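You operate a simulated robot arm through the tools that you are given. There is no shell and no other tool.

The job below is to be done with a simulated robot arm. You get a single attempt, and the scene is never put back.

TASK
Set the controls near the top of the steel bench. At the end: the water box cover is set to open; the carriage knob is turned to locked; the left stop knob is turned to locked; the right stop knob is turned to locked; whatever was shut is shut again. Leave all else as you found it, and nothing knocked over.

Only the result counts: the job must be done as asked and must still hold three seconds after the hand-in. Knocking over, shifting, dropping, spilling or breaking anything else fails it. A push-on lid holds only when it is set on centred and level and pressed home; a screw cap is set on level and turned clockwise until tight.

THE ROBOT
A 7-joint arm with a two-finger parallel gripper, fixed in place. Base frame: the origin is at the foot of the arm, x ahead of it, y to its left, z up; the work surface is at about z = 0.8. Readings come in m, rad, newtons and seconds.
Its first joint turns from -2.601 to 2.601 rad. Payload 3.43 kg.
Tool frame: the origin (TCP) lies between the finger pads and is the grasp point; the fingertips stand 0.03 m ahead of it; z points along the fingers, y is the line along which they close. The gripper opens to 0.094 m. The fingers are 0.028 m wide and 0.01 m thick; the gripper's body (0.05 by 0.096 m) begins 0.055 m behind the TCP.
Orientation is that of the tool frame in the base frame, as a unit quaternion [x, y, z, w]. With the fingers straight down and closing along the base's y, the tool's x points along the base's -x, its y along +y and its z along -z.

THE INTERFACE
- The arm moves only by the tool arm_command. Its argument "motion" is a list of rows, each a list of 7 numbers: the shift along the tool's x, y, z in units of 30 mm (1.0 is 30 mm), then the turn, a rotation vector about the tool's x, y, z in units of 6 degrees (1.0 is 6 degrees), then the closure, from 0 (fully open) to 1 (shut). In form: [[dx, dy, dz, rx, ry, rz, gripper], ...]. A call has 1 to 20 rows; each row shifts and turns the commanded pose from where the row before left it, along the tool's axes as they then stand. A call with a number of a shift or a turn outside -1 to 1 is refused whole. A row lasts 0.2 s, in which the tool goes at most 0.05 m and 0.15 rad; a call with a longer step from one row to the next is refused whole, and so is a gripper value outside its range. A pose out of reach is approached as far as the arm can. The call stops where the force on the tool passes 40 N (or 10 N more than at its start, if that is more) or the arm is blocked; 0.2 s more then pass. Each finger travels about 0.045 m/s and halts on what it meets, pressing with about 25 N; the grip force reading is that of the motor and also rises with nothing between the fingers. The clock runs only during rows and for 0.2 s after the last one: add rows that do not move to give the fingers time. The reply holds the time, the measured pose of the TCP, the force on the tool along the base axes, the opening and the grip force, in the units named above and with some noise, with the torque about the TCP (base axes, N m) and any sound that the robot's microphone picked up, and new pictures: "show" is both (left out), scene, wrist or none.
- Cameras (640 x 400 px; columns grow to the right, rows downward): "scene" is fixed at [0.2315, 0.6352, 1.5748]; the picture's right is [-0.23, -0.97, 0.00], its down [-0.79, 0.19, -0.58] and it looks along [0.57, -0.14, -0.81] (base axes); focal length 345 px, centre (320, 200). "wrist" rides on the gripper at [0.076, 0.014, -0.103] in the tool frame; the picture's right is [-0.18, 0.98, 0.00], its down [-0.75, -0.14, -0.64] and it looks along [-0.63, -0.12, 0.77] (tool axes); focal length 243 px, centre (320, 200). There is no depth. A picture from a camera that has moved, and an enlarged one, comes with that camera's place and axes in the base frame and with its lens. The place of the scene camera against the robot may be out by one fixed shift of up to 0.025 m in any direction.
- enlarge(camera, box): a new picture of the part [left, top, right, bottom] of that camera's present view, enlarged. No time passes.
- sign_off(): hands the job in; it is judged then, once.

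Nothing tells you positions but the pictures and the camera data. Unless the task says otherwise, let go and move clear before handing in.

The tools are called after "Call:" by a JSON object that holds its "api" and its "payload". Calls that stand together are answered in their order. arm_command: Moves the arm, as the interface text tells. Its arguments: {"type":"object","properties":{"motion":{"type":"array"},"show":{"type":"string","enum":["both","scene","wrist","none"]}},"required":["motion"]} The other tools are called the same way: enlarge (camera, box) takes an enlarged picture of a part of a camera's view; sign_off () hands the job in.

At the start:

```text
time: 0.0
tcp_pos: [0.7611, 0.631, 1.1516]
tool_rot: [0.0, 1.0, 0.0, 0.0]
wrist_force: [0.5, -0.6, 0.6]
wrist_torque: [0.03, 0.01, 0.02]
grip_width: 0.094
gripper_force: 0.0
```

scene: 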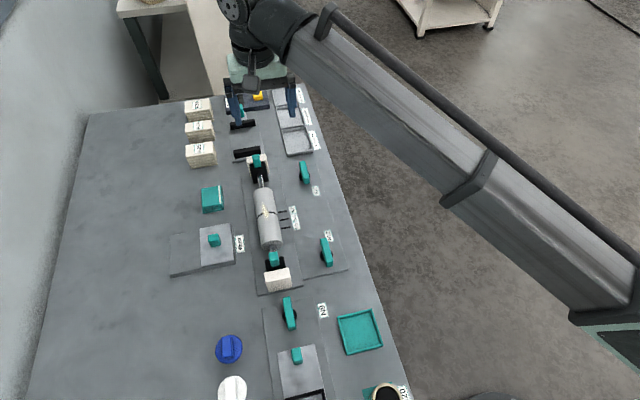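
wrist: 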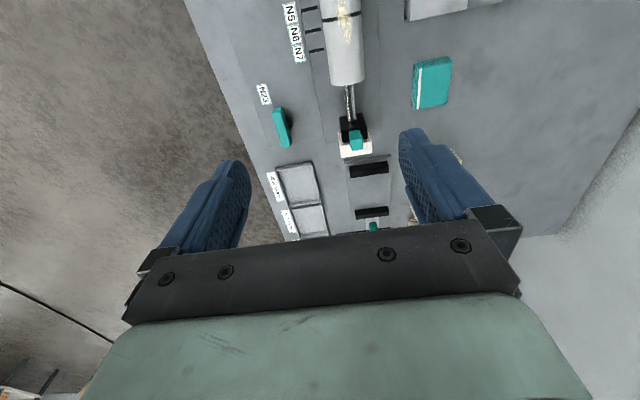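

I see a steel bench with labelled teal knobs and covers, and the arm over its far end. I'll zoom in to read the labels before moving.

Call:
{"api": "enlarge", "payload": {"camera": "scene", "box": [220, 80, 380, 180]}}

Call:
{"api": "enlarge", "payload": {"camera": "scene", "box": [220, 170, 380, 270]}}

Call:
{"api": "enlarge", "payload": {"camera": "scene", "box": [160, 180, 320, 280]}}

Call:
{"api": "enlarge", "payload": {"camera": "scene", "box": [200, 270, 408, 400]}}

Call:
{"api": "enlarge", "payload": {"camera": "wrist", "box": [240, 0, 480, 150]}}

Call:
{"api": "enlarge", "payload": {"camera": "wrist", "box": [240, 120, 432, 240]}}

```text
4.00 times, centred on (300, 130) of scene
camera zoom: at [0.2315, 0.6352, 1.5748], right [-0.23, -0.97, 0.0], down [-0.79, 0.19, -0.58], along [0.57, -0.14, -0.81], focal length 1381 px, centre (400, 480)
```

zoom: 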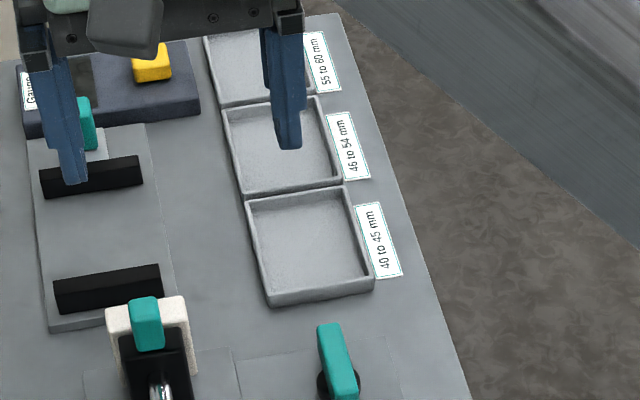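

```text
4.00 times, centred on (300, 220) of scene
camera zoom: at [0.2315, 0.6352, 1.5748], right [-0.23, -0.97, 0.0], down [-0.79, 0.19, -0.58], along [0.57, -0.14, -0.81], focal length 1381 px, centre (400, 120)
```

zoom: 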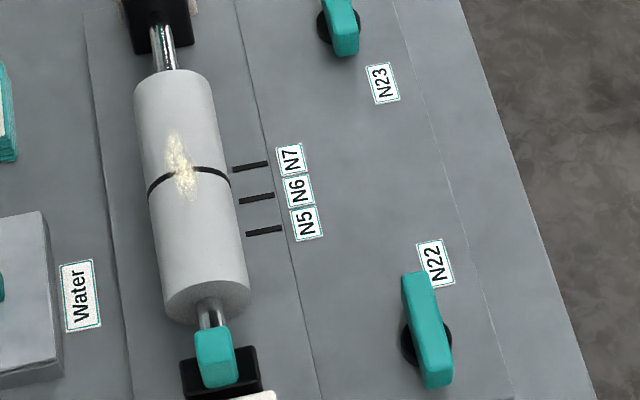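

```text
4.00 times, centred on (240, 230) of scene
camera zoom: at [0.2315, 0.6352, 1.5748], right [-0.23, -0.97, 0.0], down [-0.79, 0.19, -0.58], along [0.57, -0.14, -0.81], focal length 1381 px, centre (640, 80)
```

zoom: 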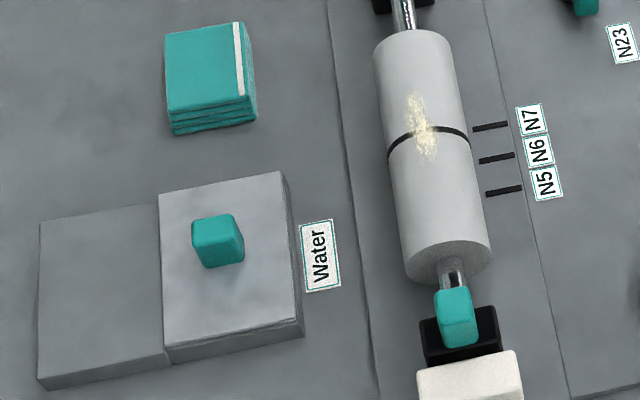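

```text
3.08 times, centred on (304, 335) of scene
camera zoom: at [0.2315, 0.6352, 1.5748], right [-0.23, -0.97, 0.0], down [-0.79, 0.19, -0.58], along [0.57, -0.14, -0.81], focal length 1062 px, centre (369, -215)
```

zoom: 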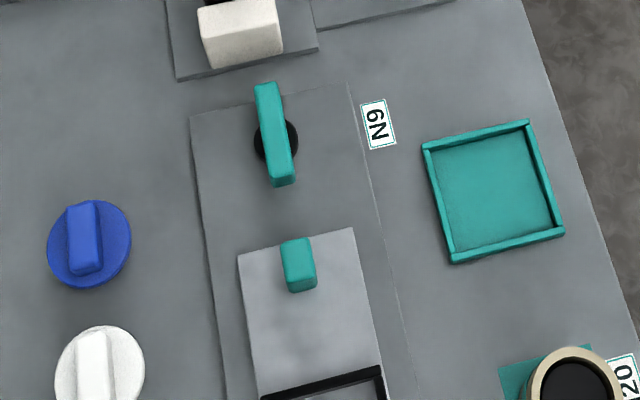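

```text
2.67 times, centred on (360, 75) of wrist
camera zoom: at [0.6838, 0.6461, 1.2552], right [0.18, 0.98, 0.0], down [0.75, -0.14, 0.64], along [0.63, -0.12, -0.77], focal length 647 px, centre (213, 533)
```

zoom: 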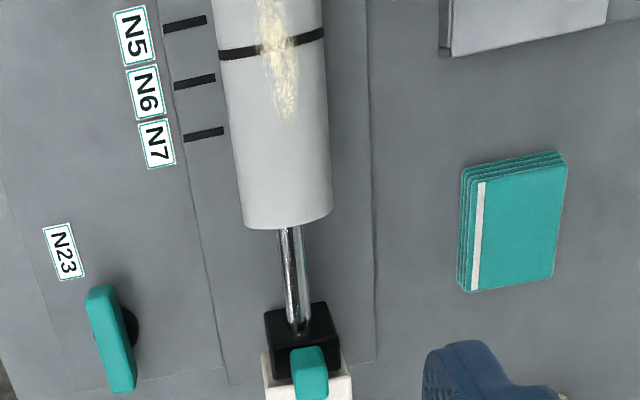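

```text
3.33 times, centred on (336, 180) of wrist
camera zoom: at [0.6838, 0.6461, 1.2552], right [0.18, 0.98, 0.0], down [0.75, -0.14, 0.64], along [0.63, -0.12, -0.77], focal length 809 px, centre (267, 267)
```

zoom: 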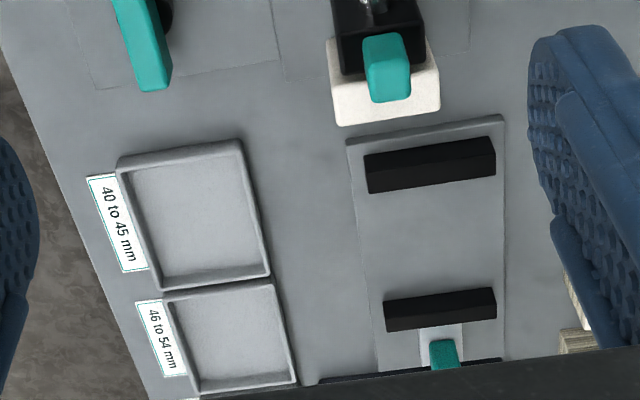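

Several knobs carry N-labels with no legend in view yet. I'll pull the wrist camera back high over the bench to look for plates that show what each control does.

Call:
{"api": "arm_command", "payload": {"motion": [[1, 0, -0.4, 0, 0, 0, 0], [1, 0, -0.4, 0, 0, 0, 0], [1, 0, -0.4, 0, 0, 0, 0], [1, 0, -0.4, 0, 0, 0, 0], [1, 0, -0.4, 0, 0, 0, 0], [1, 0, -0.4, 0, 0, 0, 0], [1, 0, -0.4, 0, 0, 0, 0], [1, 0, -0.4, 0, 0, 0, 0], [0, 0, 0, 0, 0, 0, 0]]}}

```text
time: 2.0
tcp_pos: [0.5342, 0.649, 1.2024]
tool_rot: [0.0, 1.0, 0.009, 0.007]
wrist_force: [0.9, -0.7, -0.3]
wrist_torque: [-0.03, -0.02, 0.01]
grip_width: 0.0942
gripper_force: 0.0
out of reach, approached as far as the arm can: row 5, 6, 7, 8
camera wrist: at [0.4566, 0.662, 1.3054], right [0.18, 0.98, 0.02], down [0.74, -0.15, 0.65], along [0.64, -0.1, -0.76], focal length 243 px, centre (320, 200)
```

scene: 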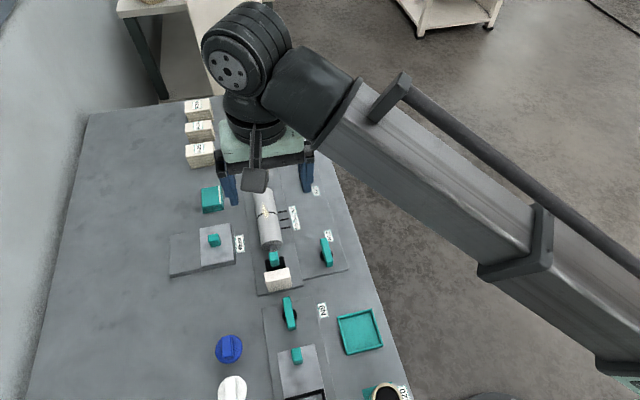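
wrist: 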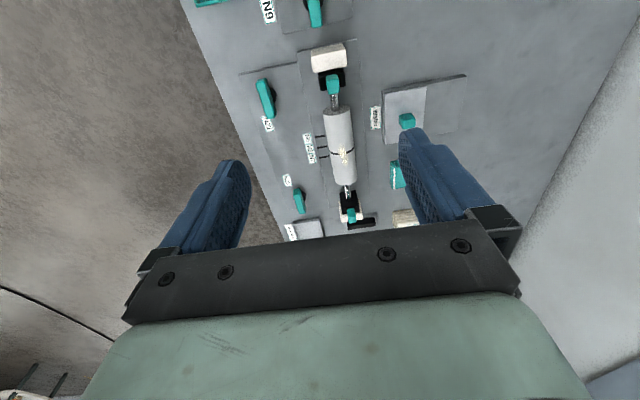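

The wrist camera now covers the middle of the bench. I'll zoom in on it.

Call:
{"api": "enlarge", "payload": {"camera": "wrist", "box": [220, 60, 380, 160]}}

Call:
{"api": "enlarge", "payload": {"camera": "wrist", "box": [340, 50, 500, 150]}}

Call:
{"api": "enlarge", "payload": {"camera": "wrist", "box": [180, 0, 372, 120]}}

Call:
{"api": "enlarge", "payload": {"camera": "wrist", "box": [260, 130, 420, 240]}}

Call:
{"api": "enlarge", "payload": {"camera": "scene", "box": [160, 80, 260, 180]}}

```text
4.00 times, centred on (300, 110) of wrist
camera zoom: at [0.4566, 0.662, 1.3054], right [0.18, 0.98, 0.02], down [0.74, -0.15, 0.65], along [0.64, -0.1, -0.76], focal length 970 px, centre (400, 560)
```

zoom: 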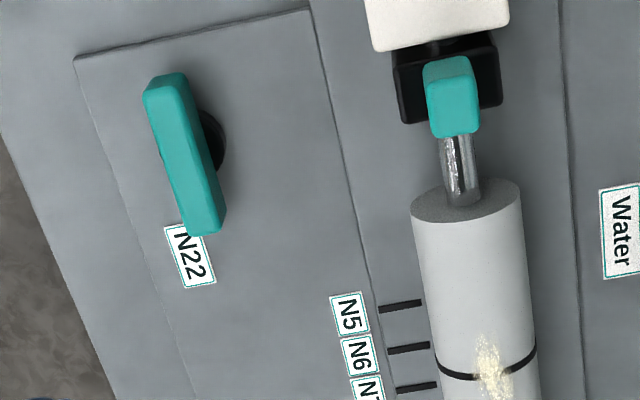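

```text
4.00 times, centred on (420, 100) of wrist
camera zoom: at [0.4566, 0.662, 1.3054], right [0.18, 0.98, 0.02], down [0.74, -0.15, 0.65], along [0.64, -0.1, -0.76], focal length 970 px, centre (-80, 600)
```

zoom: 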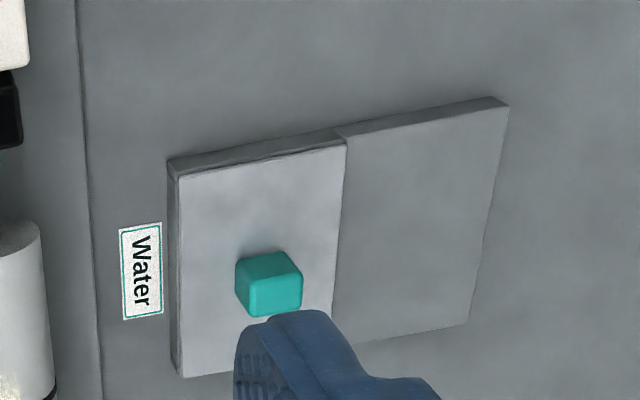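

```text
3.33 times, centred on (276, 60) of wrist
camera zoom: at [0.4566, 0.662, 1.3054], right [0.18, 0.98, 0.02], down [0.74, -0.15, 0.65], along [0.64, -0.1, -0.76], focal length 809 px, centre (467, 667)
```

zoom: 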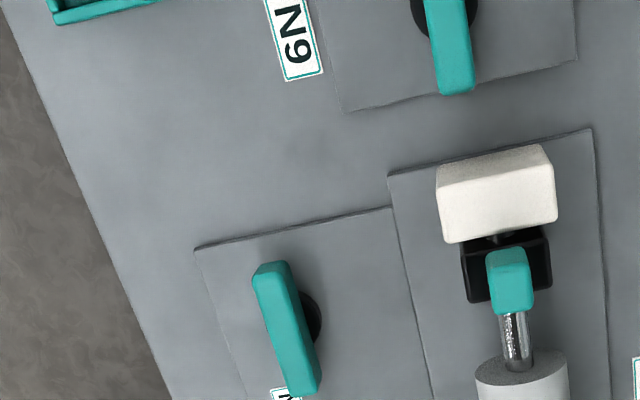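

```text
3.64 times, centred on (340, 185) of wrist
camera zoom: at [0.4566, 0.662, 1.3054], right [0.18, 0.98, 0.02], down [0.74, -0.15, 0.65], along [0.64, -0.1, -0.76], focal length 882 px, centre (247, 254)
```

zoom: 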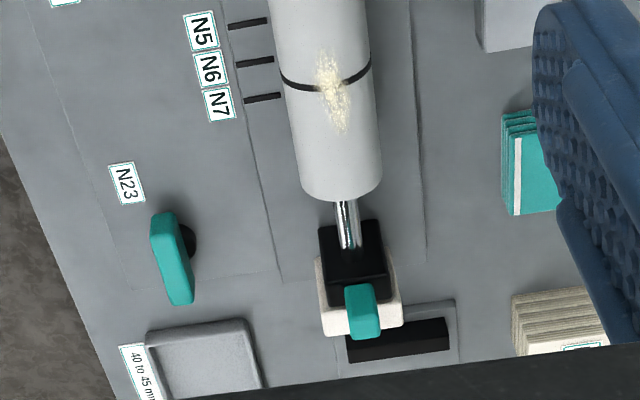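

```text
4.00 times, centred on (210, 130) of scene
camera zoom: at [0.2315, 0.6352, 1.5748], right [-0.23, -0.97, 0.0], down [-0.79, 0.19, -0.58], along [0.57, -0.14, -0.81], focal length 1381 px, centre (760, 480)
```

zoom: 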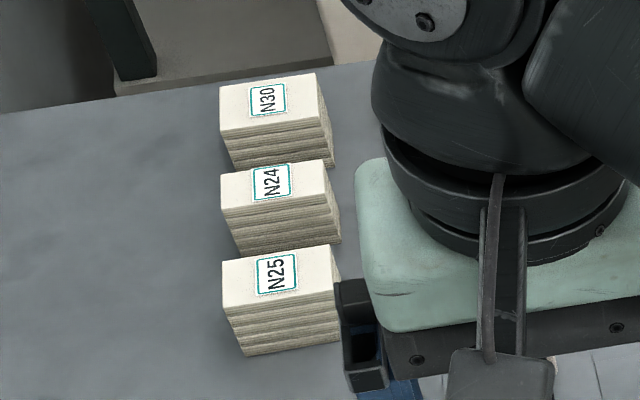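

No legend found so far, so I'll move the wrist camera further back to see the near end of the bench.

Call:
{"api": "arm_command", "payload": {"motion": [[1, 0, 0.2, 0, 0, 0, 0], [1, 0, 0.2, 0, 0, 0, 0], [1, 0, 0.2, 0, 0, 0, 0], [1, 0, 0.2, 0, 0, 0, 0], [1, 0, 0.2, 0, 0, 0, 0], [1, 0, 0.2, 0, 0, 0, 0], [1, 0, 0.2, 0, 0, 0, 0], [1, 0, 0.2, 0, 0, 0, 0], [1, 0, 0.2, 0, 0, 0, 0], [1, 0, 0.2, 0, 0, 0, 0], [0, 0, 0, 0, 0, 0, 0]]}}

```text
time: 4.4
tcp_pos: [0.239, 0.6564, 1.1251]
tool_rot: [0.0, 1.0, 0.003, 0.001]
wrist_force: [0.2, -0.3, 0.6]
wrist_torque: [-0.01, -0.02, -0.01]
grip_width: 0.0941
gripper_force: 0.0
out of reach, approached as far as the arm can: row 1, 2, 5
camera wrist: at [0.1618, 0.6702, 1.2281], right [0.18, 0.98, 0.0], down [0.75, -0.14, 0.64], along [0.63, -0.11, -0.77], focal length 243 px, centre (320, 200)
```

scene: 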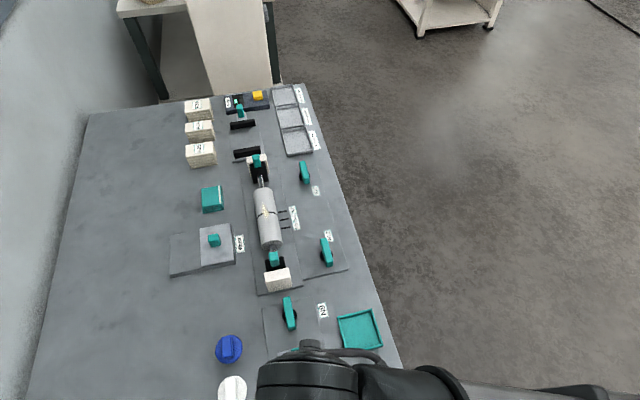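
wrist: 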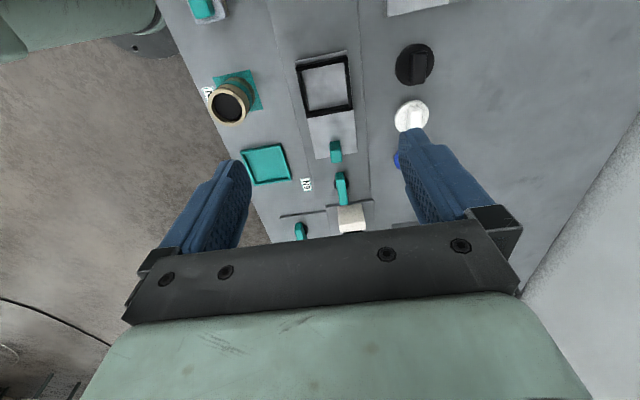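

More of the near end is visible. I'll zoom in on both cameras while the middle of the bench is clear.

Call:
{"api": "enlarge", "payload": {"camera": "wrist", "box": [180, 30, 372, 150]}}

Call:
{"api": "enlarge", "payload": {"camera": "wrist", "box": [150, 0, 450, 60]}}

Call:
{"api": "enlarge", "payload": {"camera": "wrist", "box": [240, 130, 400, 240]}}

Call:
{"api": "enlarge", "payload": {"camera": "scene", "box": [216, 80, 328, 150]}}

Call:
{"api": "enlarge", "payload": {"camera": "scene", "box": [216, 140, 360, 230]}}

Call:
{"api": "enlarge", "payload": {"camera": "scene", "box": [216, 220, 360, 310]}}

```text
3.33 times, centred on (276, 90) of wrist
camera zoom: at [0.1618, 0.6702, 1.2281], right [0.18, 0.98, 0.0], down [0.75, -0.14, 0.64], along [0.63, -0.11, -0.77], focal length 809 px, centre (467, 567)
```

zoom: 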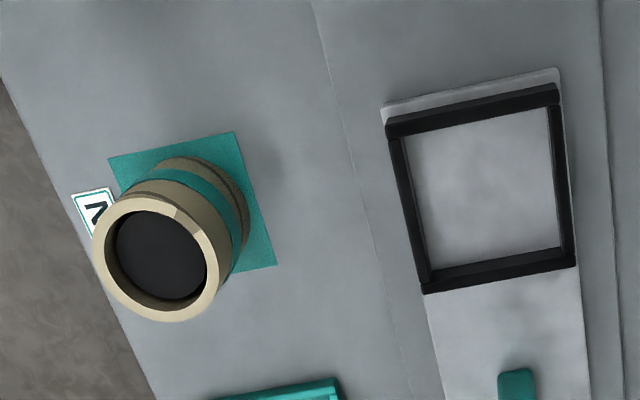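

```text
2.13 times, centred on (300, 30) of wrist
camera zoom: at [0.1618, 0.6702, 1.2281], right [0.18, 0.98, 0.0], down [0.75, -0.14, 0.64], along [0.63, -0.11, -0.77], focal length 518 px, centre (363, 563)
```

zoom: 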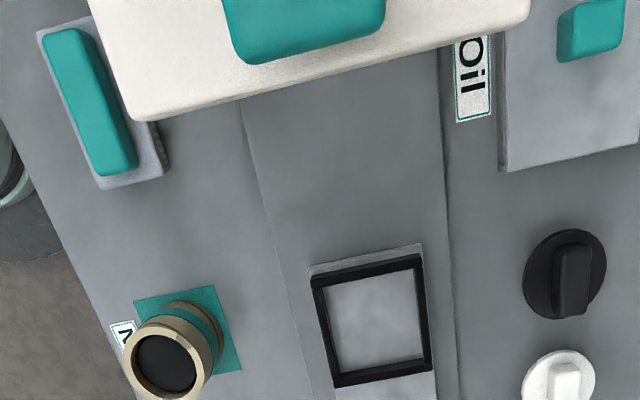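

```text
3.64 times, centred on (320, 185) of wrist
camera zoom: at [0.1618, 0.6702, 1.2281], right [0.18, 0.98, 0.0], down [0.75, -0.14, 0.64], along [0.63, -0.11, -0.77], focal length 882 px, centre (320, 254)
```

zoom: 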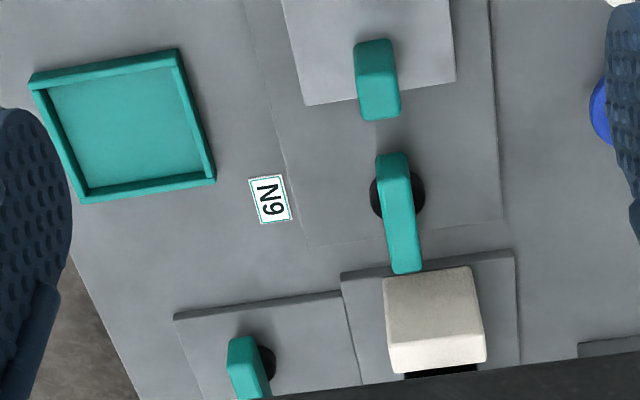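

```text
5.71 times, centred on (272, 115) of scene
camera zoom: at [0.2315, 0.6352, 1.5748], right [-0.23, -0.97, 0.0], down [-0.79, 0.19, -0.58], along [0.57, -0.14, -0.81], focal length 1972 px, centre (594, 686)
```

zoom: 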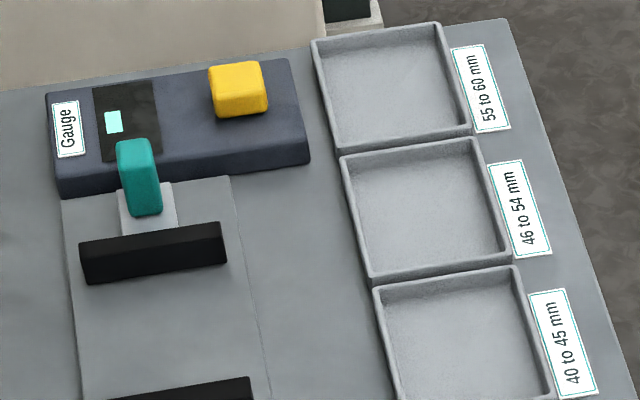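

```text
4.44 times, centred on (288, 185) of scene
camera zoom: at [0.2315, 0.6352, 1.5748], right [-0.23, -0.97, 0.0], down [-0.79, 0.19, -0.58], along [0.57, -0.14, -0.81], focal length 1534 px, centre (462, 267)
```

zoom: 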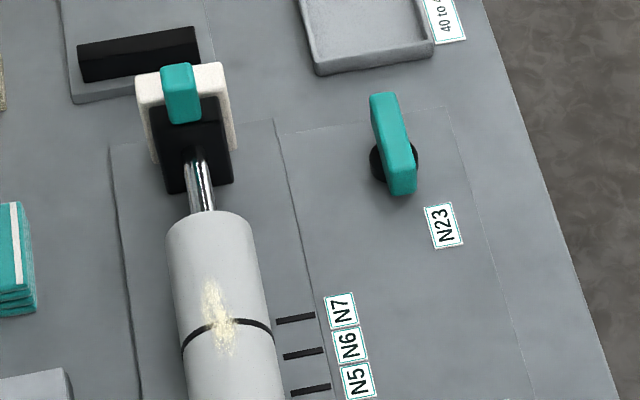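

```text
4.44 times, centred on (288, 265) of scene
camera zoom: at [0.2315, 0.6352, 1.5748], right [-0.23, -0.97, 0.0], down [-0.79, 0.19, -0.58], along [0.57, -0.14, -0.81], focal length 1534 px, centre (462, -89)
```

zoom: 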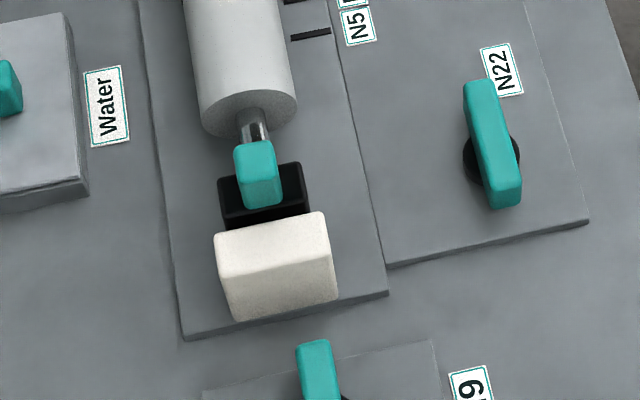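

There's an Oil box, a white block with a teal handle and other items still nearer the base. I'll keep moving the camera along the bench in -x.

Call:
{"api": "arm_command", "payload": {"motion": [[1, 0, 0, 0, 0, 0, 0], [1, 0, 0, 0, 0, 0, 0], [1, 0, 0, 0, 0, 0, 0], [1, 0, 0, 0, 0, 0, 0], [1, 0, 0, 0, 0, 0, 0], [1, 0, 0, 0, 0, 0, 0], [1, 0, 0, 0, 0, 0, 0], [1, 0, 0, 0, 0, 0, 0], [1, 0, 0, 0, 0, 0, 0], [1, 0, 0, 0, 0, 0, 0], [1, 0, 0, 0, 0, 0, 0], [0, 0, 0, 0, 0, 0, 0]]}}

```text
time: 7.0
tcp_pos: [-0.0921, 0.66, 1.118]
tool_rot: [-0.001, 1.0, 0.001, 0.0]
wrist_force: [0.2, 1.0, -0.2]
wrist_torque: [0.01, 0.01, -0.01]
grip_width: 0.0939
gripper_force: 0.0
out of reach, approached as far as the arm can: row 2, 4
camera wrist: at [-0.167, 0.6744, 1.2222], right [0.18, 0.98, 0.0], down [0.75, -0.14, 0.64], along [0.63, -0.12, -0.77], focal length 243 px, centre (320, 200)
```

scene: 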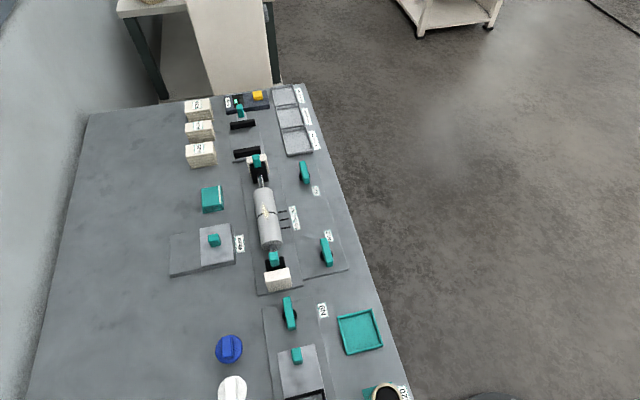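
wrist: 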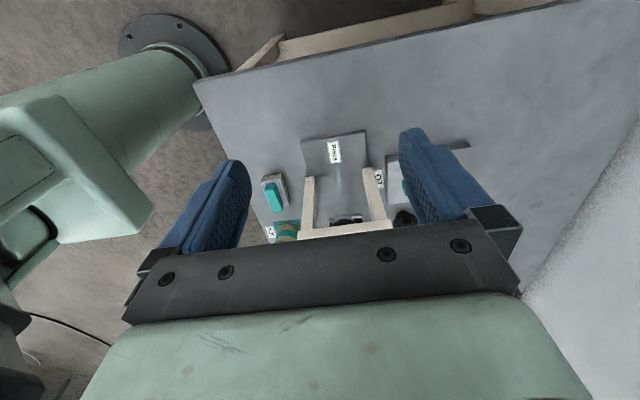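

Call:
{"api": "enlarge", "payload": {"camera": "wrist", "box": [240, 110, 480, 260]}}

Call:
{"api": "enlarge", "payload": {"camera": "scene", "box": [200, 330, 420, 400]}}

```text
2.67 times, centred on (360, 185) of wrist
camera zoom: at [-0.167, 0.6744, 1.2222], right [0.18, 0.98, 0.0], down [0.75, -0.14, 0.64], along [0.63, -0.12, -0.77], focal length 647 px, centre (213, 240)
```

zoom: 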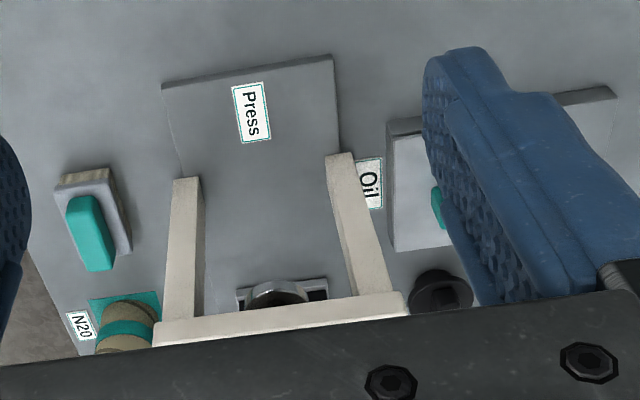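

```text
2.91 times, centred on (310, 365) of scene
camera zoom: at [0.2315, 0.6352, 1.5748], right [-0.23, -0.97, 0.0], down [-0.79, 0.19, -0.58], along [0.57, -0.14, -0.81], focal length 1004 px, centre (349, -280)
```

zoom: 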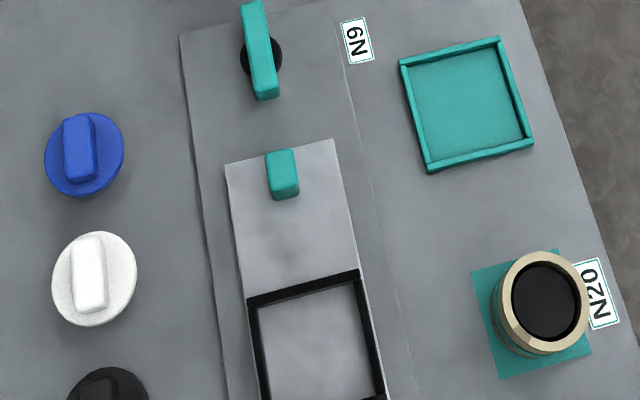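

N9 is the knob on the press carriage's track, and N22 and N23 sit beside the roller's two end stops. Next I'll take a close view of N9 for marks showing its turn direction.

Call:
{"api": "arm_command", "payload": {"motion": [[-1, -0.04, 0.24, 0, 0, 0, 0], [-1, -0.04, 0.24, 0, 0, 0, 0], [-1, -0.04, 0.24, 0, 0, 0, 0], [-1, -0.04, 0.24, 0, 0, 0, 0], [-1, -0.04, 0.24, 0, 0, 0, 0], [-1, -0.04, 0.24, 0, 0, 0, 0], [-1, -0.04, 0.24, 0, 0, 0, 0], [-1, -0.04, 0.24, 0, 0, 0, 0], [-1, -0.04, 0.24, 0, 0, 0, 0], [-1, -0.04, 0.24, 0, 0, 0, 0], [-1, -0.04, 0.24, 0, 0, 0, 0], [-1, -0.04, 0.24, 0, 0, 0, 0], [-1, -0.04, 0.24, 0, 0, 0, 0], [-1, -0.04, 0.24, 0, 0, 0, 0], [-1, -0.04, 0.24, 0, 0, 0, 0], [-1, -0.04, 0.24, 0, 0, 0, 0], [0, 0, 0, 0, 0, 0, 0]]}}

```text
time: 10.6
tcp_pos: [0.3884, 0.6395, 1.0032]
tool_rot: [0.0, 1.0, 0.0, 0.0]
wrist_force: [0.3, -0.5, 0.2]
wrist_torque: [-0.01, -0.02, 0.04]
grip_width: 0.0938
gripper_force: 0.0
camera wrist: at [0.313, 0.6547, 1.1081], right [0.18, 0.98, 0.0], down [0.75, -0.14, 0.64], along [0.63, -0.12, -0.77], focal length 243 px, centre (320, 200)
```

scene: 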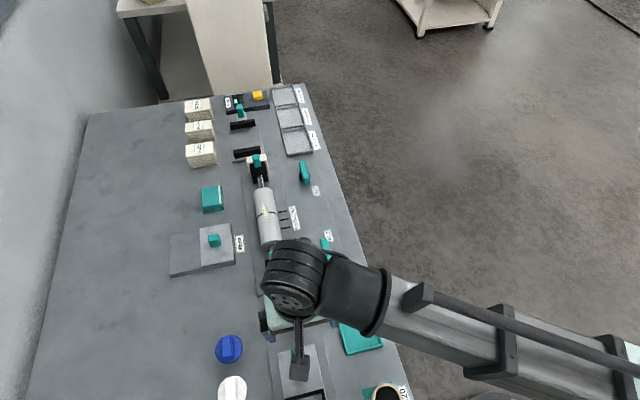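
wrist: 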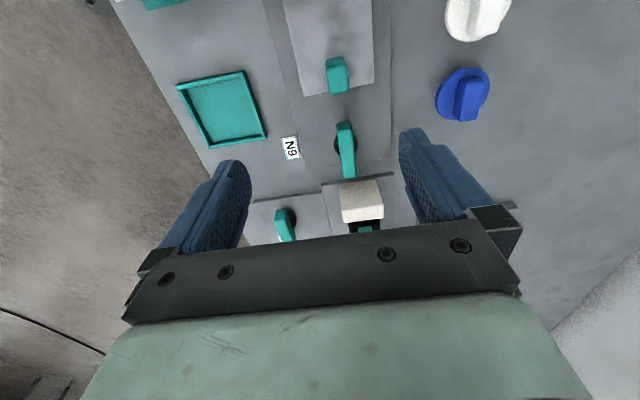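

Call:
{"api": "enlarge", "payload": {"camera": "wrist", "box": [280, 90, 408, 190]}}

Call:
{"api": "enlarge", "payload": {"camera": "wrist", "box": [250, 160, 400, 240]}}

Call:
{"api": "enlarge", "payload": {"camera": "wrist", "box": [240, 0, 432, 120]}}

```text
4.00 times, centred on (344, 140) of wrist
camera zoom: at [0.313, 0.6547, 1.1081], right [0.18, 0.98, 0.0], down [0.75, -0.14, 0.64], along [0.63, -0.12, -0.77], focal length 970 px, centre (224, 440)
```

zoom: 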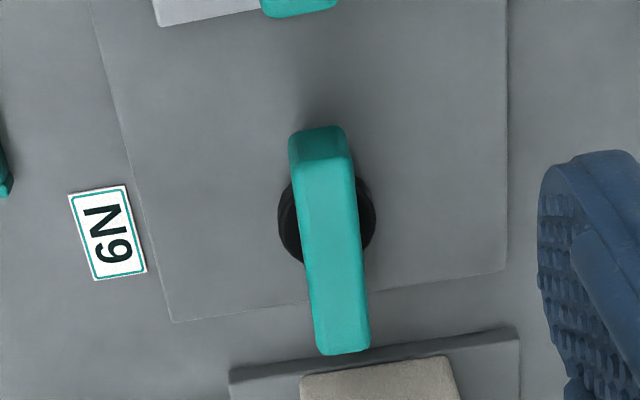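

```text
4.27 times, centred on (325, 200) of wrist
camera zoom: at [0.313, 0.6547, 1.1081], right [0.18, 0.98, 0.0], down [0.75, -0.14, 0.64], along [0.63, -0.12, -0.77], focal length 1035 px, centre (299, 200)
```

zoom: 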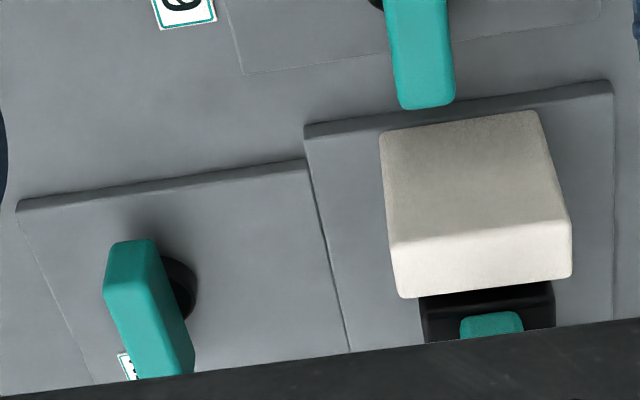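

```text
3.33 times, centred on (336, 60) of wrist
camera zoom: at [0.313, 0.6547, 1.1081], right [0.18, 0.98, 0.0], down [0.75, -0.14, 0.64], along [0.63, -0.12, -0.77], focal length 809 px, centre (267, 667)
```

zoom: 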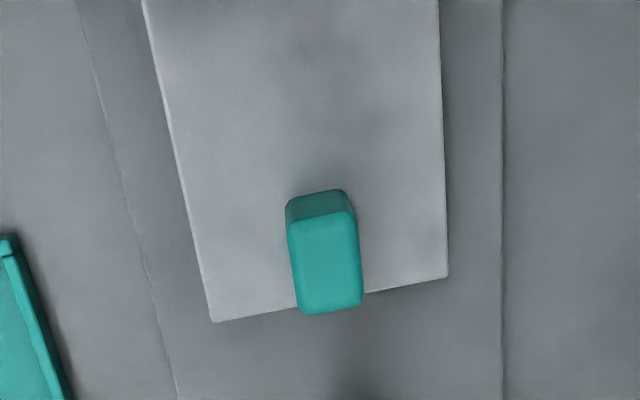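

All three bar knobs lie along x at the moment, and the N9 bar's top is at about (0.459, 0.660, 0.85). I'll descend above it to refine that before gripping.

Call:
{"api": "arm_command", "payload": {"motion": [[-0.8, 0.23, 0.5, 0, 0, 0, 0], [-0.8, 0.23, 0.5, 0, 0, 0, 0], [-0.75, 0.22, 0.5, 0, 0, 0, 0], [0, 0, 0.6, 0, 0, 0, 0], [0, 0, 0, 0, 0, 0, 0]]}}

Call:
{"api": "enlarge", "payload": {"camera": "wrist", "box": [240, 80, 432, 240]}}

```text
time: 11.8
tcp_pos: [0.4588, 0.6601, 0.9396]
tool_rot: [0.0, 1.0, 0.0, 0.001]
wrist_force: [-0.5, -0.5, -0.5]
wrist_torque: [0.01, 0.0, 0.01]
grip_width: 0.094
gripper_force: 0.0
camera wrist: at [0.3833, 0.6752, 1.0445], right [0.18, 0.98, 0.0], down [0.75, -0.14, 0.64], along [0.63, -0.12, -0.77], focal length 243 px, centre (320, 200)
```

scene: 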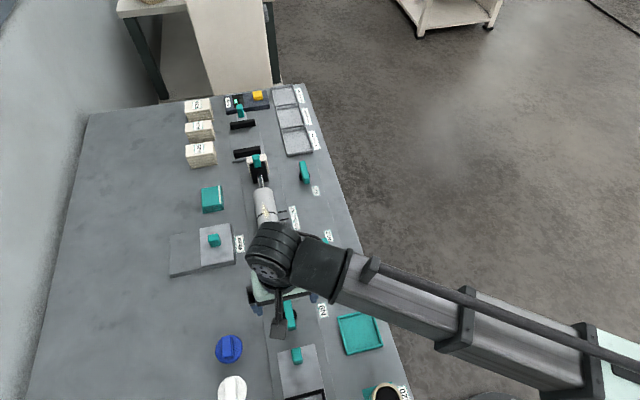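
wrist: 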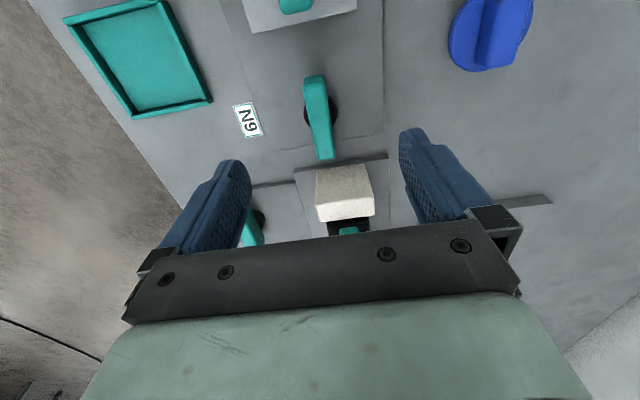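

```text
2.50 times, centred on (336, 160) of wrist
camera zoom: at [0.3833, 0.6752, 1.0445], right [0.18, 0.98, 0.0], down [0.75, -0.14, 0.64], along [0.63, -0.12, -0.77], focal length 606 px, centre (280, 300)
```

zoom: 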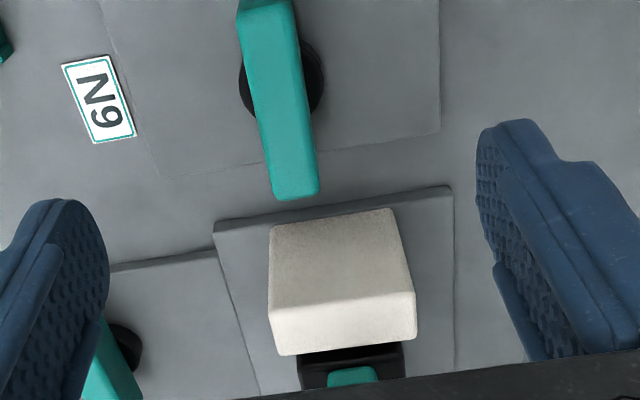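

The refined N9 knob centre is about (0.462, 0.661), with the bar along x. I'll go down straddling the bar and close on it.

Call:
{"api": "arm_command", "payload": {"motion": [[-0.1, 0.03, 0.7, 0, 0, 0, 0], [0, 0, 0.7, 0, 0, 0, 0], [0, 0, 0.6, 0, 0, 0, 0], [0, 0, 0.5, 0, 0, 0, 0], [0, 0, 0, 0, 0, 0, 0]], "show": "wrist"}}

Call:
{"api": "enlarge", "payload": {"camera": "wrist", "box": [220, 60, 440, 240]}}

```text
time: 13.0
tcp_pos: [0.4624, 0.6614, 0.8654]
tool_rot: [0.0, 1.0, 0.0, 0.0]
wrist_force: [0.8, -0.5, -0.4]
wrist_torque: [0.0, -0.03, -0.02]
grip_width: 0.0939
gripper_force: 0.1
camera wrist: at [0.3861, 0.6759, 0.9693], right [0.18, 0.98, 0.0], down [0.75, -0.14, 0.64], along [0.63, -0.12, -0.77], focal length 243 px, centre (320, 200)
```

wrist: 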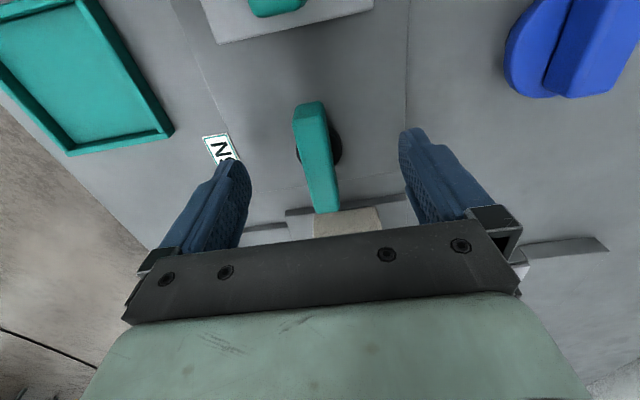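

```text
2.22 times, centred on (330, 150) of wrist
camera zoom: at [0.3861, 0.6759, 0.9693], right [0.18, 0.98, 0.0], down [0.75, -0.14, 0.64], along [0.63, -0.12, -0.77], focal length 539 px, centre (298, 311)
```

zoom: 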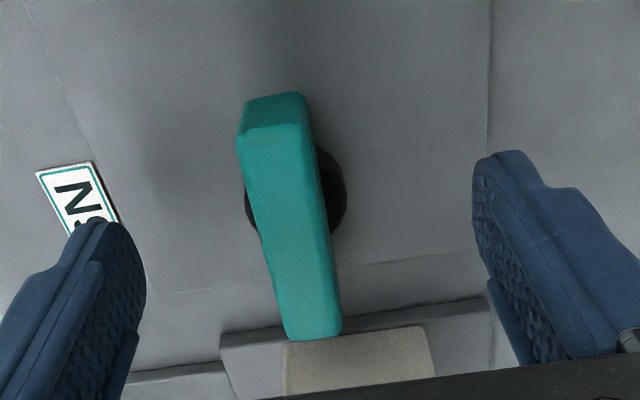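

The fingers straddle the bar cleanly. I'll lower 5 mm and close on it.

Call:
{"api": "arm_command", "payload": {"motion": [[0, 0, 0.17, 0, 0, 0, 0], [0, 0, 0, 0, 0, 0, 0.5], [0, 0, 0, 0, 0, 0, 1], [0, 0, 0, 0, 0, 0, 1], [0, 0, 0, 0, 0, 0, 1], [0, 0, 0, 0, 0, 0, 1], [0, 0, 0, 0, 0, 0, 1], [0, 0, 0, 0, 0, 0, 1]], "show": "wrist"}}

```text
time: 14.8
tcp_pos: [0.461, 0.6595, 0.8606]
tool_rot: [0.0, 1.0, -0.001, 0.0]
wrist_force: [-0.6, -14.8, -3.6]
wrist_torque: [-0.13, -0.16, 0.07]
grip_width: 0.0181
gripper_force: 44.8
camera wrist: at [0.3862, 0.675, 0.9642], right [0.18, 0.98, 0.0], down [0.75, -0.14, 0.64], along [0.63, -0.12, -0.77], focal length 243 px, centre (320, 200)
```

wrist: 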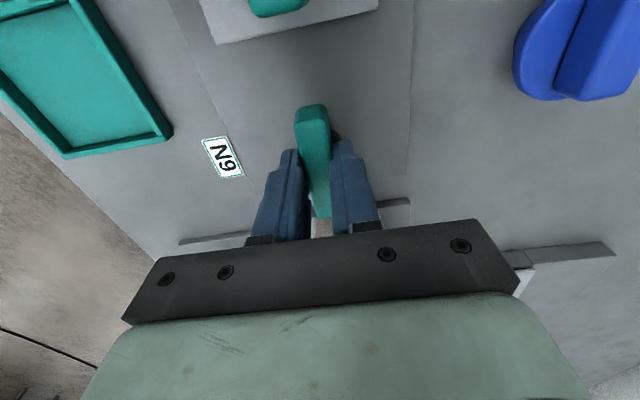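

The grip is on the bar at 18 mm wide, with slight side load. I'll shift 2 mm to relieve it, then try a small clockwise turn and watch the torque.

Call:
{"api": "arm_command", "payload": {"motion": [[0, -0.08, 0, 0, 0, 0, 1], [0, 0, 0, 0, 0, 0, 1], [0, 0, 0, 0, 0, 0.5, 1], [0, 0, 0, 0, 0, 0.5, 1], [0, 0, 0, 0, 0, 0, 1]], "show": "wrist"}}

```text
time: 16.0
tcp_pos: [0.4617, 0.6609, 0.8597]
tool_rot: [0.053, 0.999, 0.001, 0.0]
wrist_force: [0.6, 3.3, -3.2]
wrist_torque: [-0.03, -0.01, 1.59]
grip_width: 0.0204
gripper_force: 45.0
camera wrist: at [0.3883, 0.6823, 0.9644], right [0.29, 0.96, 0.0], down [0.73, -0.22, 0.64], along [0.62, -0.18, -0.77], focal length 243 px, centre (320, 200)
```

wrist: 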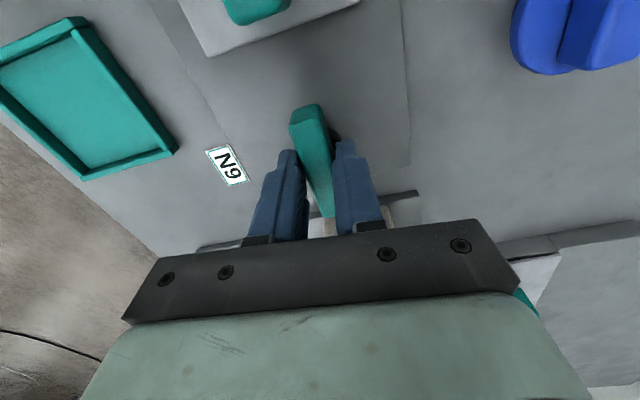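

Clockwise gave 1.6 N·m and the fingers wedged open, so the knob seems to be at its stop that way. I'll go back and try counter-clockwise.

Call:
{"api": "arm_command", "payload": {"motion": [[0, 0, 0, 0, 0, -0.5, 1], [0, 0, 0, 0, 0, -0.5, 1], [0, 0, 0, 0, 0, -0.5, 1], [0, 0, 0, 0, 0, -0.5, 1], [0, 0, 0, 0, 0, 0, 1]], "show": "wrist"}}

```text
time: 17.2
tcp_pos: [0.4629, 0.6587, 0.8608]
tool_rot: [-0.053, 0.999, 0.0, 0.001]
wrist_force: [6.3, 9.3, 5.0]
wrist_torque: [0.06, 0.35, 0.03]
grip_width: 0.0178
gripper_force: 44.7
camera wrist: at [0.3856, 0.6662, 0.9643], right [0.08, 1.0, 0.0], down [0.76, -0.06, 0.64], along [0.64, -0.05, -0.77], focal length 243 px, centre (320, 200)
```

wrist: 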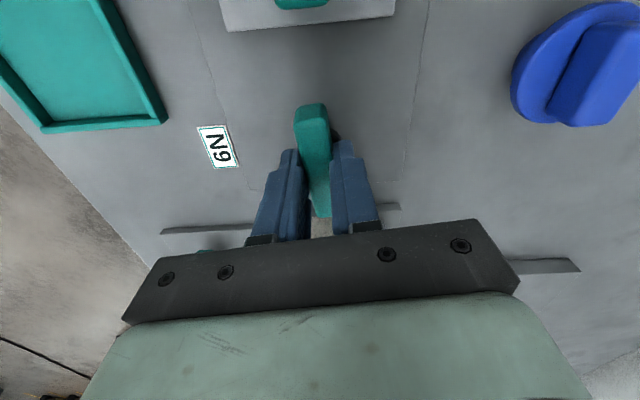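

Counter-clockwise turns freely and the bar follows. I'll continue that way and watch for the end stop.

Call:
{"api": "arm_command", "payload": {"motion": [[0, 0, 0, 0, 0, -0.8, 1], [0, 0, 0, 0, 0, -0.8, 1], [0, 0, 0, 0, 0, -0.8, 1], [0, 0, 0, 0, 0, -0.8, 1], [0, 0, 0, 0, 0, -0.8, 1], [0, 0, 0, 0, 0, -0.8, 1], [0, 0, 0, 0, 0, 0, 1]], "show": "both"}}

```text
time: 18.8
tcp_pos: [0.4643, 0.659, 0.8589]
tool_rot: [-0.299, 0.954, -0.001, 0.001]
wrist_force: [16.6, 4.2, 11.1]
wrist_torque: [0.03, 0.0, -0.02]
grip_width: 0.0175
gripper_force: 45.0
camera wrist: at [0.3925, 0.6273, 0.9643], right [-0.41, 0.91, 0.0], down [0.7, 0.32, 0.64], along [0.59, 0.26, -0.77], focal length 243 px, centre (320, 200)
```

scene: 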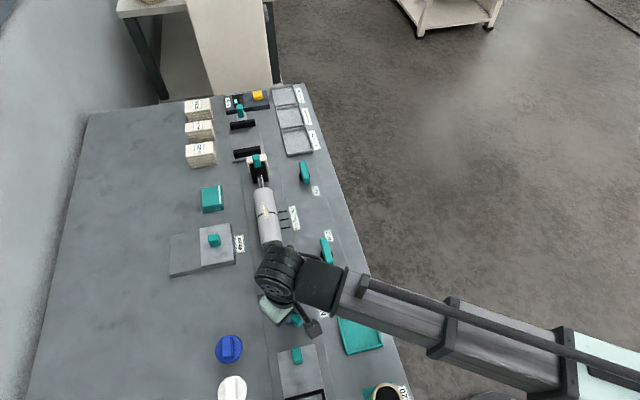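
wrist: 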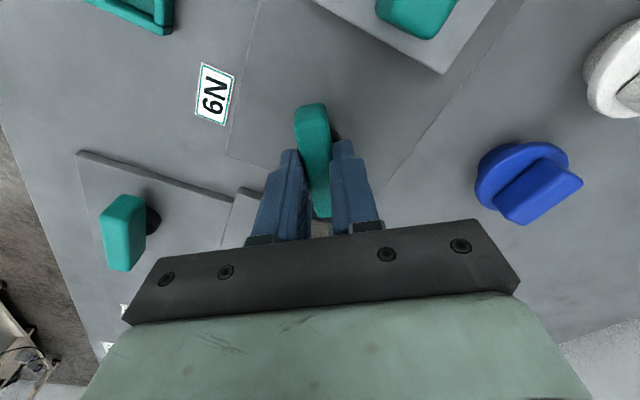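

It turned 35° freely with only a little side load, so I'll nudge 3 mm to match the knob axis and keep turning.

Call:
{"api": "arm_command", "payload": {"motion": [[-0.1, -0.03, 0, 0, 0, 0, 1], [0, 0, 0, 0, 0, -0.8, 1], [0, 0, 0, 0, 0, -0.8, 1], [0, 0, 0, 0, 0, -0.8, 1], [0, 0, 0, 0, 0, -0.8, 1], [0, 0, 0, 0, 0, -0.8, 1], [0, 0, 0, 0, 0, 0, 1]], "show": "wrist"}}

```text
time: 20.4
tcp_pos: [0.4637, 0.6588, 0.8605]
tool_rot: [-0.491, 0.871, -0.002, -0.002]
wrist_force: [-17.6, -22.4, -6.5]
wrist_torque: [0.14, -0.05, 0.04]
grip_width: 0.0177
gripper_force: 44.5
camera wrist: at [0.4128, 0.601, 0.9647], right [-0.75, 0.67, 0.0], down [0.51, 0.57, 0.64], along [0.43, 0.48, -0.77], focal length 243 px, centre (320, 200)
```

wrist: 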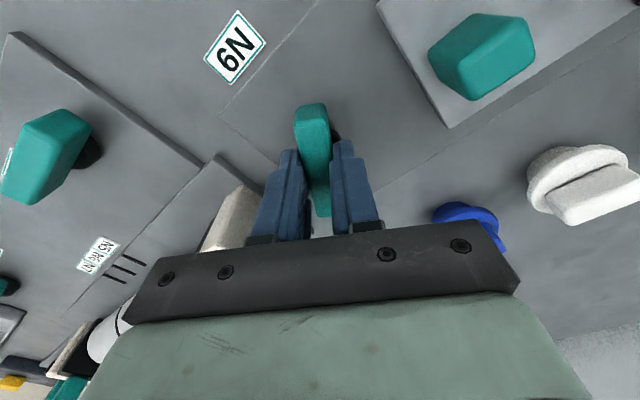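

It's at 59° and still free. I'll relieve the side force and continue towards 90°.

Call:
{"api": "arm_command", "payload": {"motion": [[0.08, 0.01, 0, 0, 0, 0, 1], [0, 0, 0, 0, 0, -0.8, 1], [0, 0, 0, 0, 0, -0.8, 1], [0, 0, 0, 0, 0, -0.8, 1], [0, 0, 0, 0, 0, -0.8, 1], [0, 0, 0, 0, 0, -0.8, 1], [0, 0, 0, 0, 0, 0, 1]], "show": "wrist"}}

```text
time: 22.0
tcp_pos: [0.4653, 0.6584, 0.8605]
tool_rot: [-0.661, 0.75, -0.001, 0.001]
wrist_force: [9.4, -9.0, -3.2]
wrist_torque: [-1.5, 0.13, 0.02]
grip_width: 0.018
gripper_force: 45.4
camera wrist: at [0.4411, 0.5844, 0.9644], right [-0.95, 0.31, 0.0], down [0.23, 0.73, 0.64], along [0.2, 0.61, -0.77], focal length 243 px, centre (320, 200)
```

wrist: 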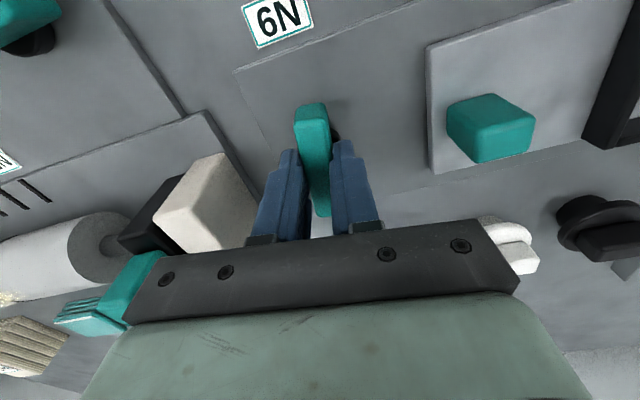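

At 83° it's still free about the vertical, with a small tilt torque. I'll turn a little more in small steps to find the end stop.

Call:
{"api": "arm_command", "payload": {"motion": [[0, 0, 0, 0, 0, -0.6, 1], [0, 0, 0, 0, 0, -0.6, 1], [0, 0, 0, 0, 0, 0, 1]], "show": "both"}}

Call:
{"api": "enlarge", "payload": {"camera": "wrist", "box": [0, 130, 320, 330]}}

```text
time: 22.8
tcp_pos: [0.4657, 0.6579, 0.8608]
tool_rot: [-0.707, 0.707, -0.001, 0.0]
wrist_force: [15.3, -9.1, -5.9]
wrist_torque: [-0.19, -0.13, 0.02]
grip_width: 0.0177
gripper_force: 45.0
camera wrist: at [0.4508, 0.5819, 0.9644], right [-0.98, 0.18, 0.0], down [0.14, 0.75, 0.64], along [0.12, 0.63, -0.77], focal length 243 px, centre (320, 200)
```

scene: 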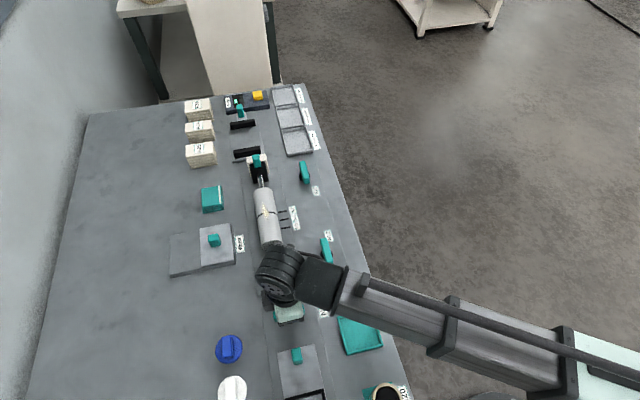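
wrist: 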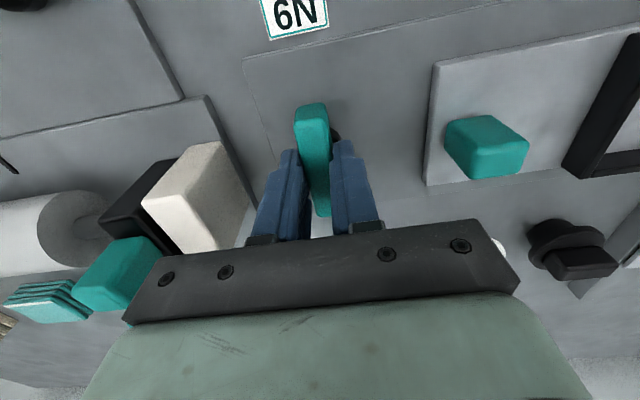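

```text
2.00 times, centred on (160, 230) of wrist
camera zoom: at [0.4508, 0.5819, 0.9644], right [-0.98, 0.18, 0.0], down [0.14, 0.75, 0.64], along [0.12, 0.63, -0.77], focal length 485 px, centre (640, 140)
```

zoom: 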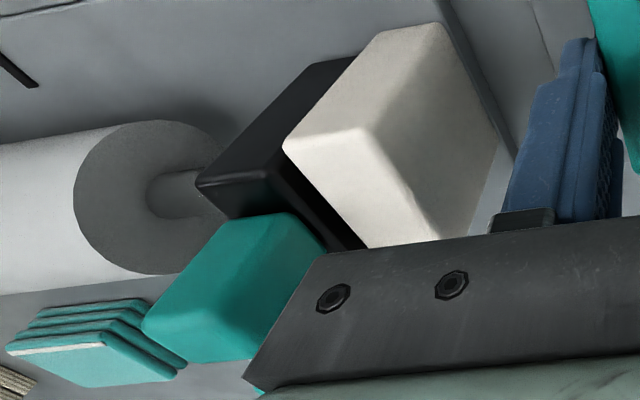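

It's at exactly 90° and still free. I'll probe 6° further to see whether there's a stop here.

Call:
{"api": "arm_command", "payload": {"motion": [[0, 0, 0, 0, 0, -0.5, 1], [0, 0, 0, 0, 0, -0.5, 1], [0, 0, 0, 0, 0, 0, 1]], "show": "wrist"}}

```text
time: 23.6
tcp_pos: [0.4649, 0.6584, 0.8602]
tool_rot: [0.743, -0.67, 0.0, -0.001]
wrist_force: [19.2, -4.7, -2.2]
wrist_torque: [0.27, 0.04, -1.45]
grip_width: 0.0205
gripper_force: 45.4
camera wrist: at [0.4588, 0.5812, 0.9644], right [-1.0, 0.08, 0.0], down [0.06, 0.76, 0.64], along [0.05, 0.64, -0.77], focal length 243 px, centre (320, 200)
```

wrist: 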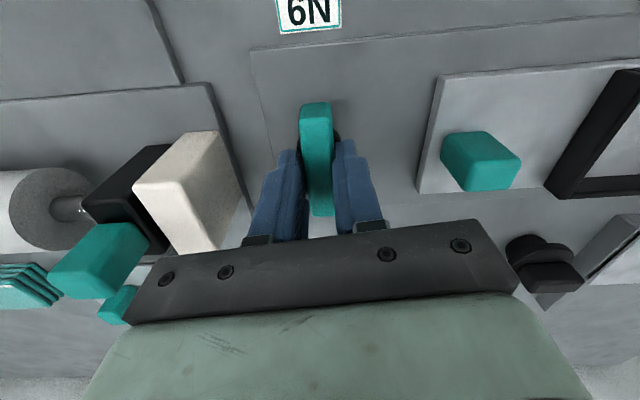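

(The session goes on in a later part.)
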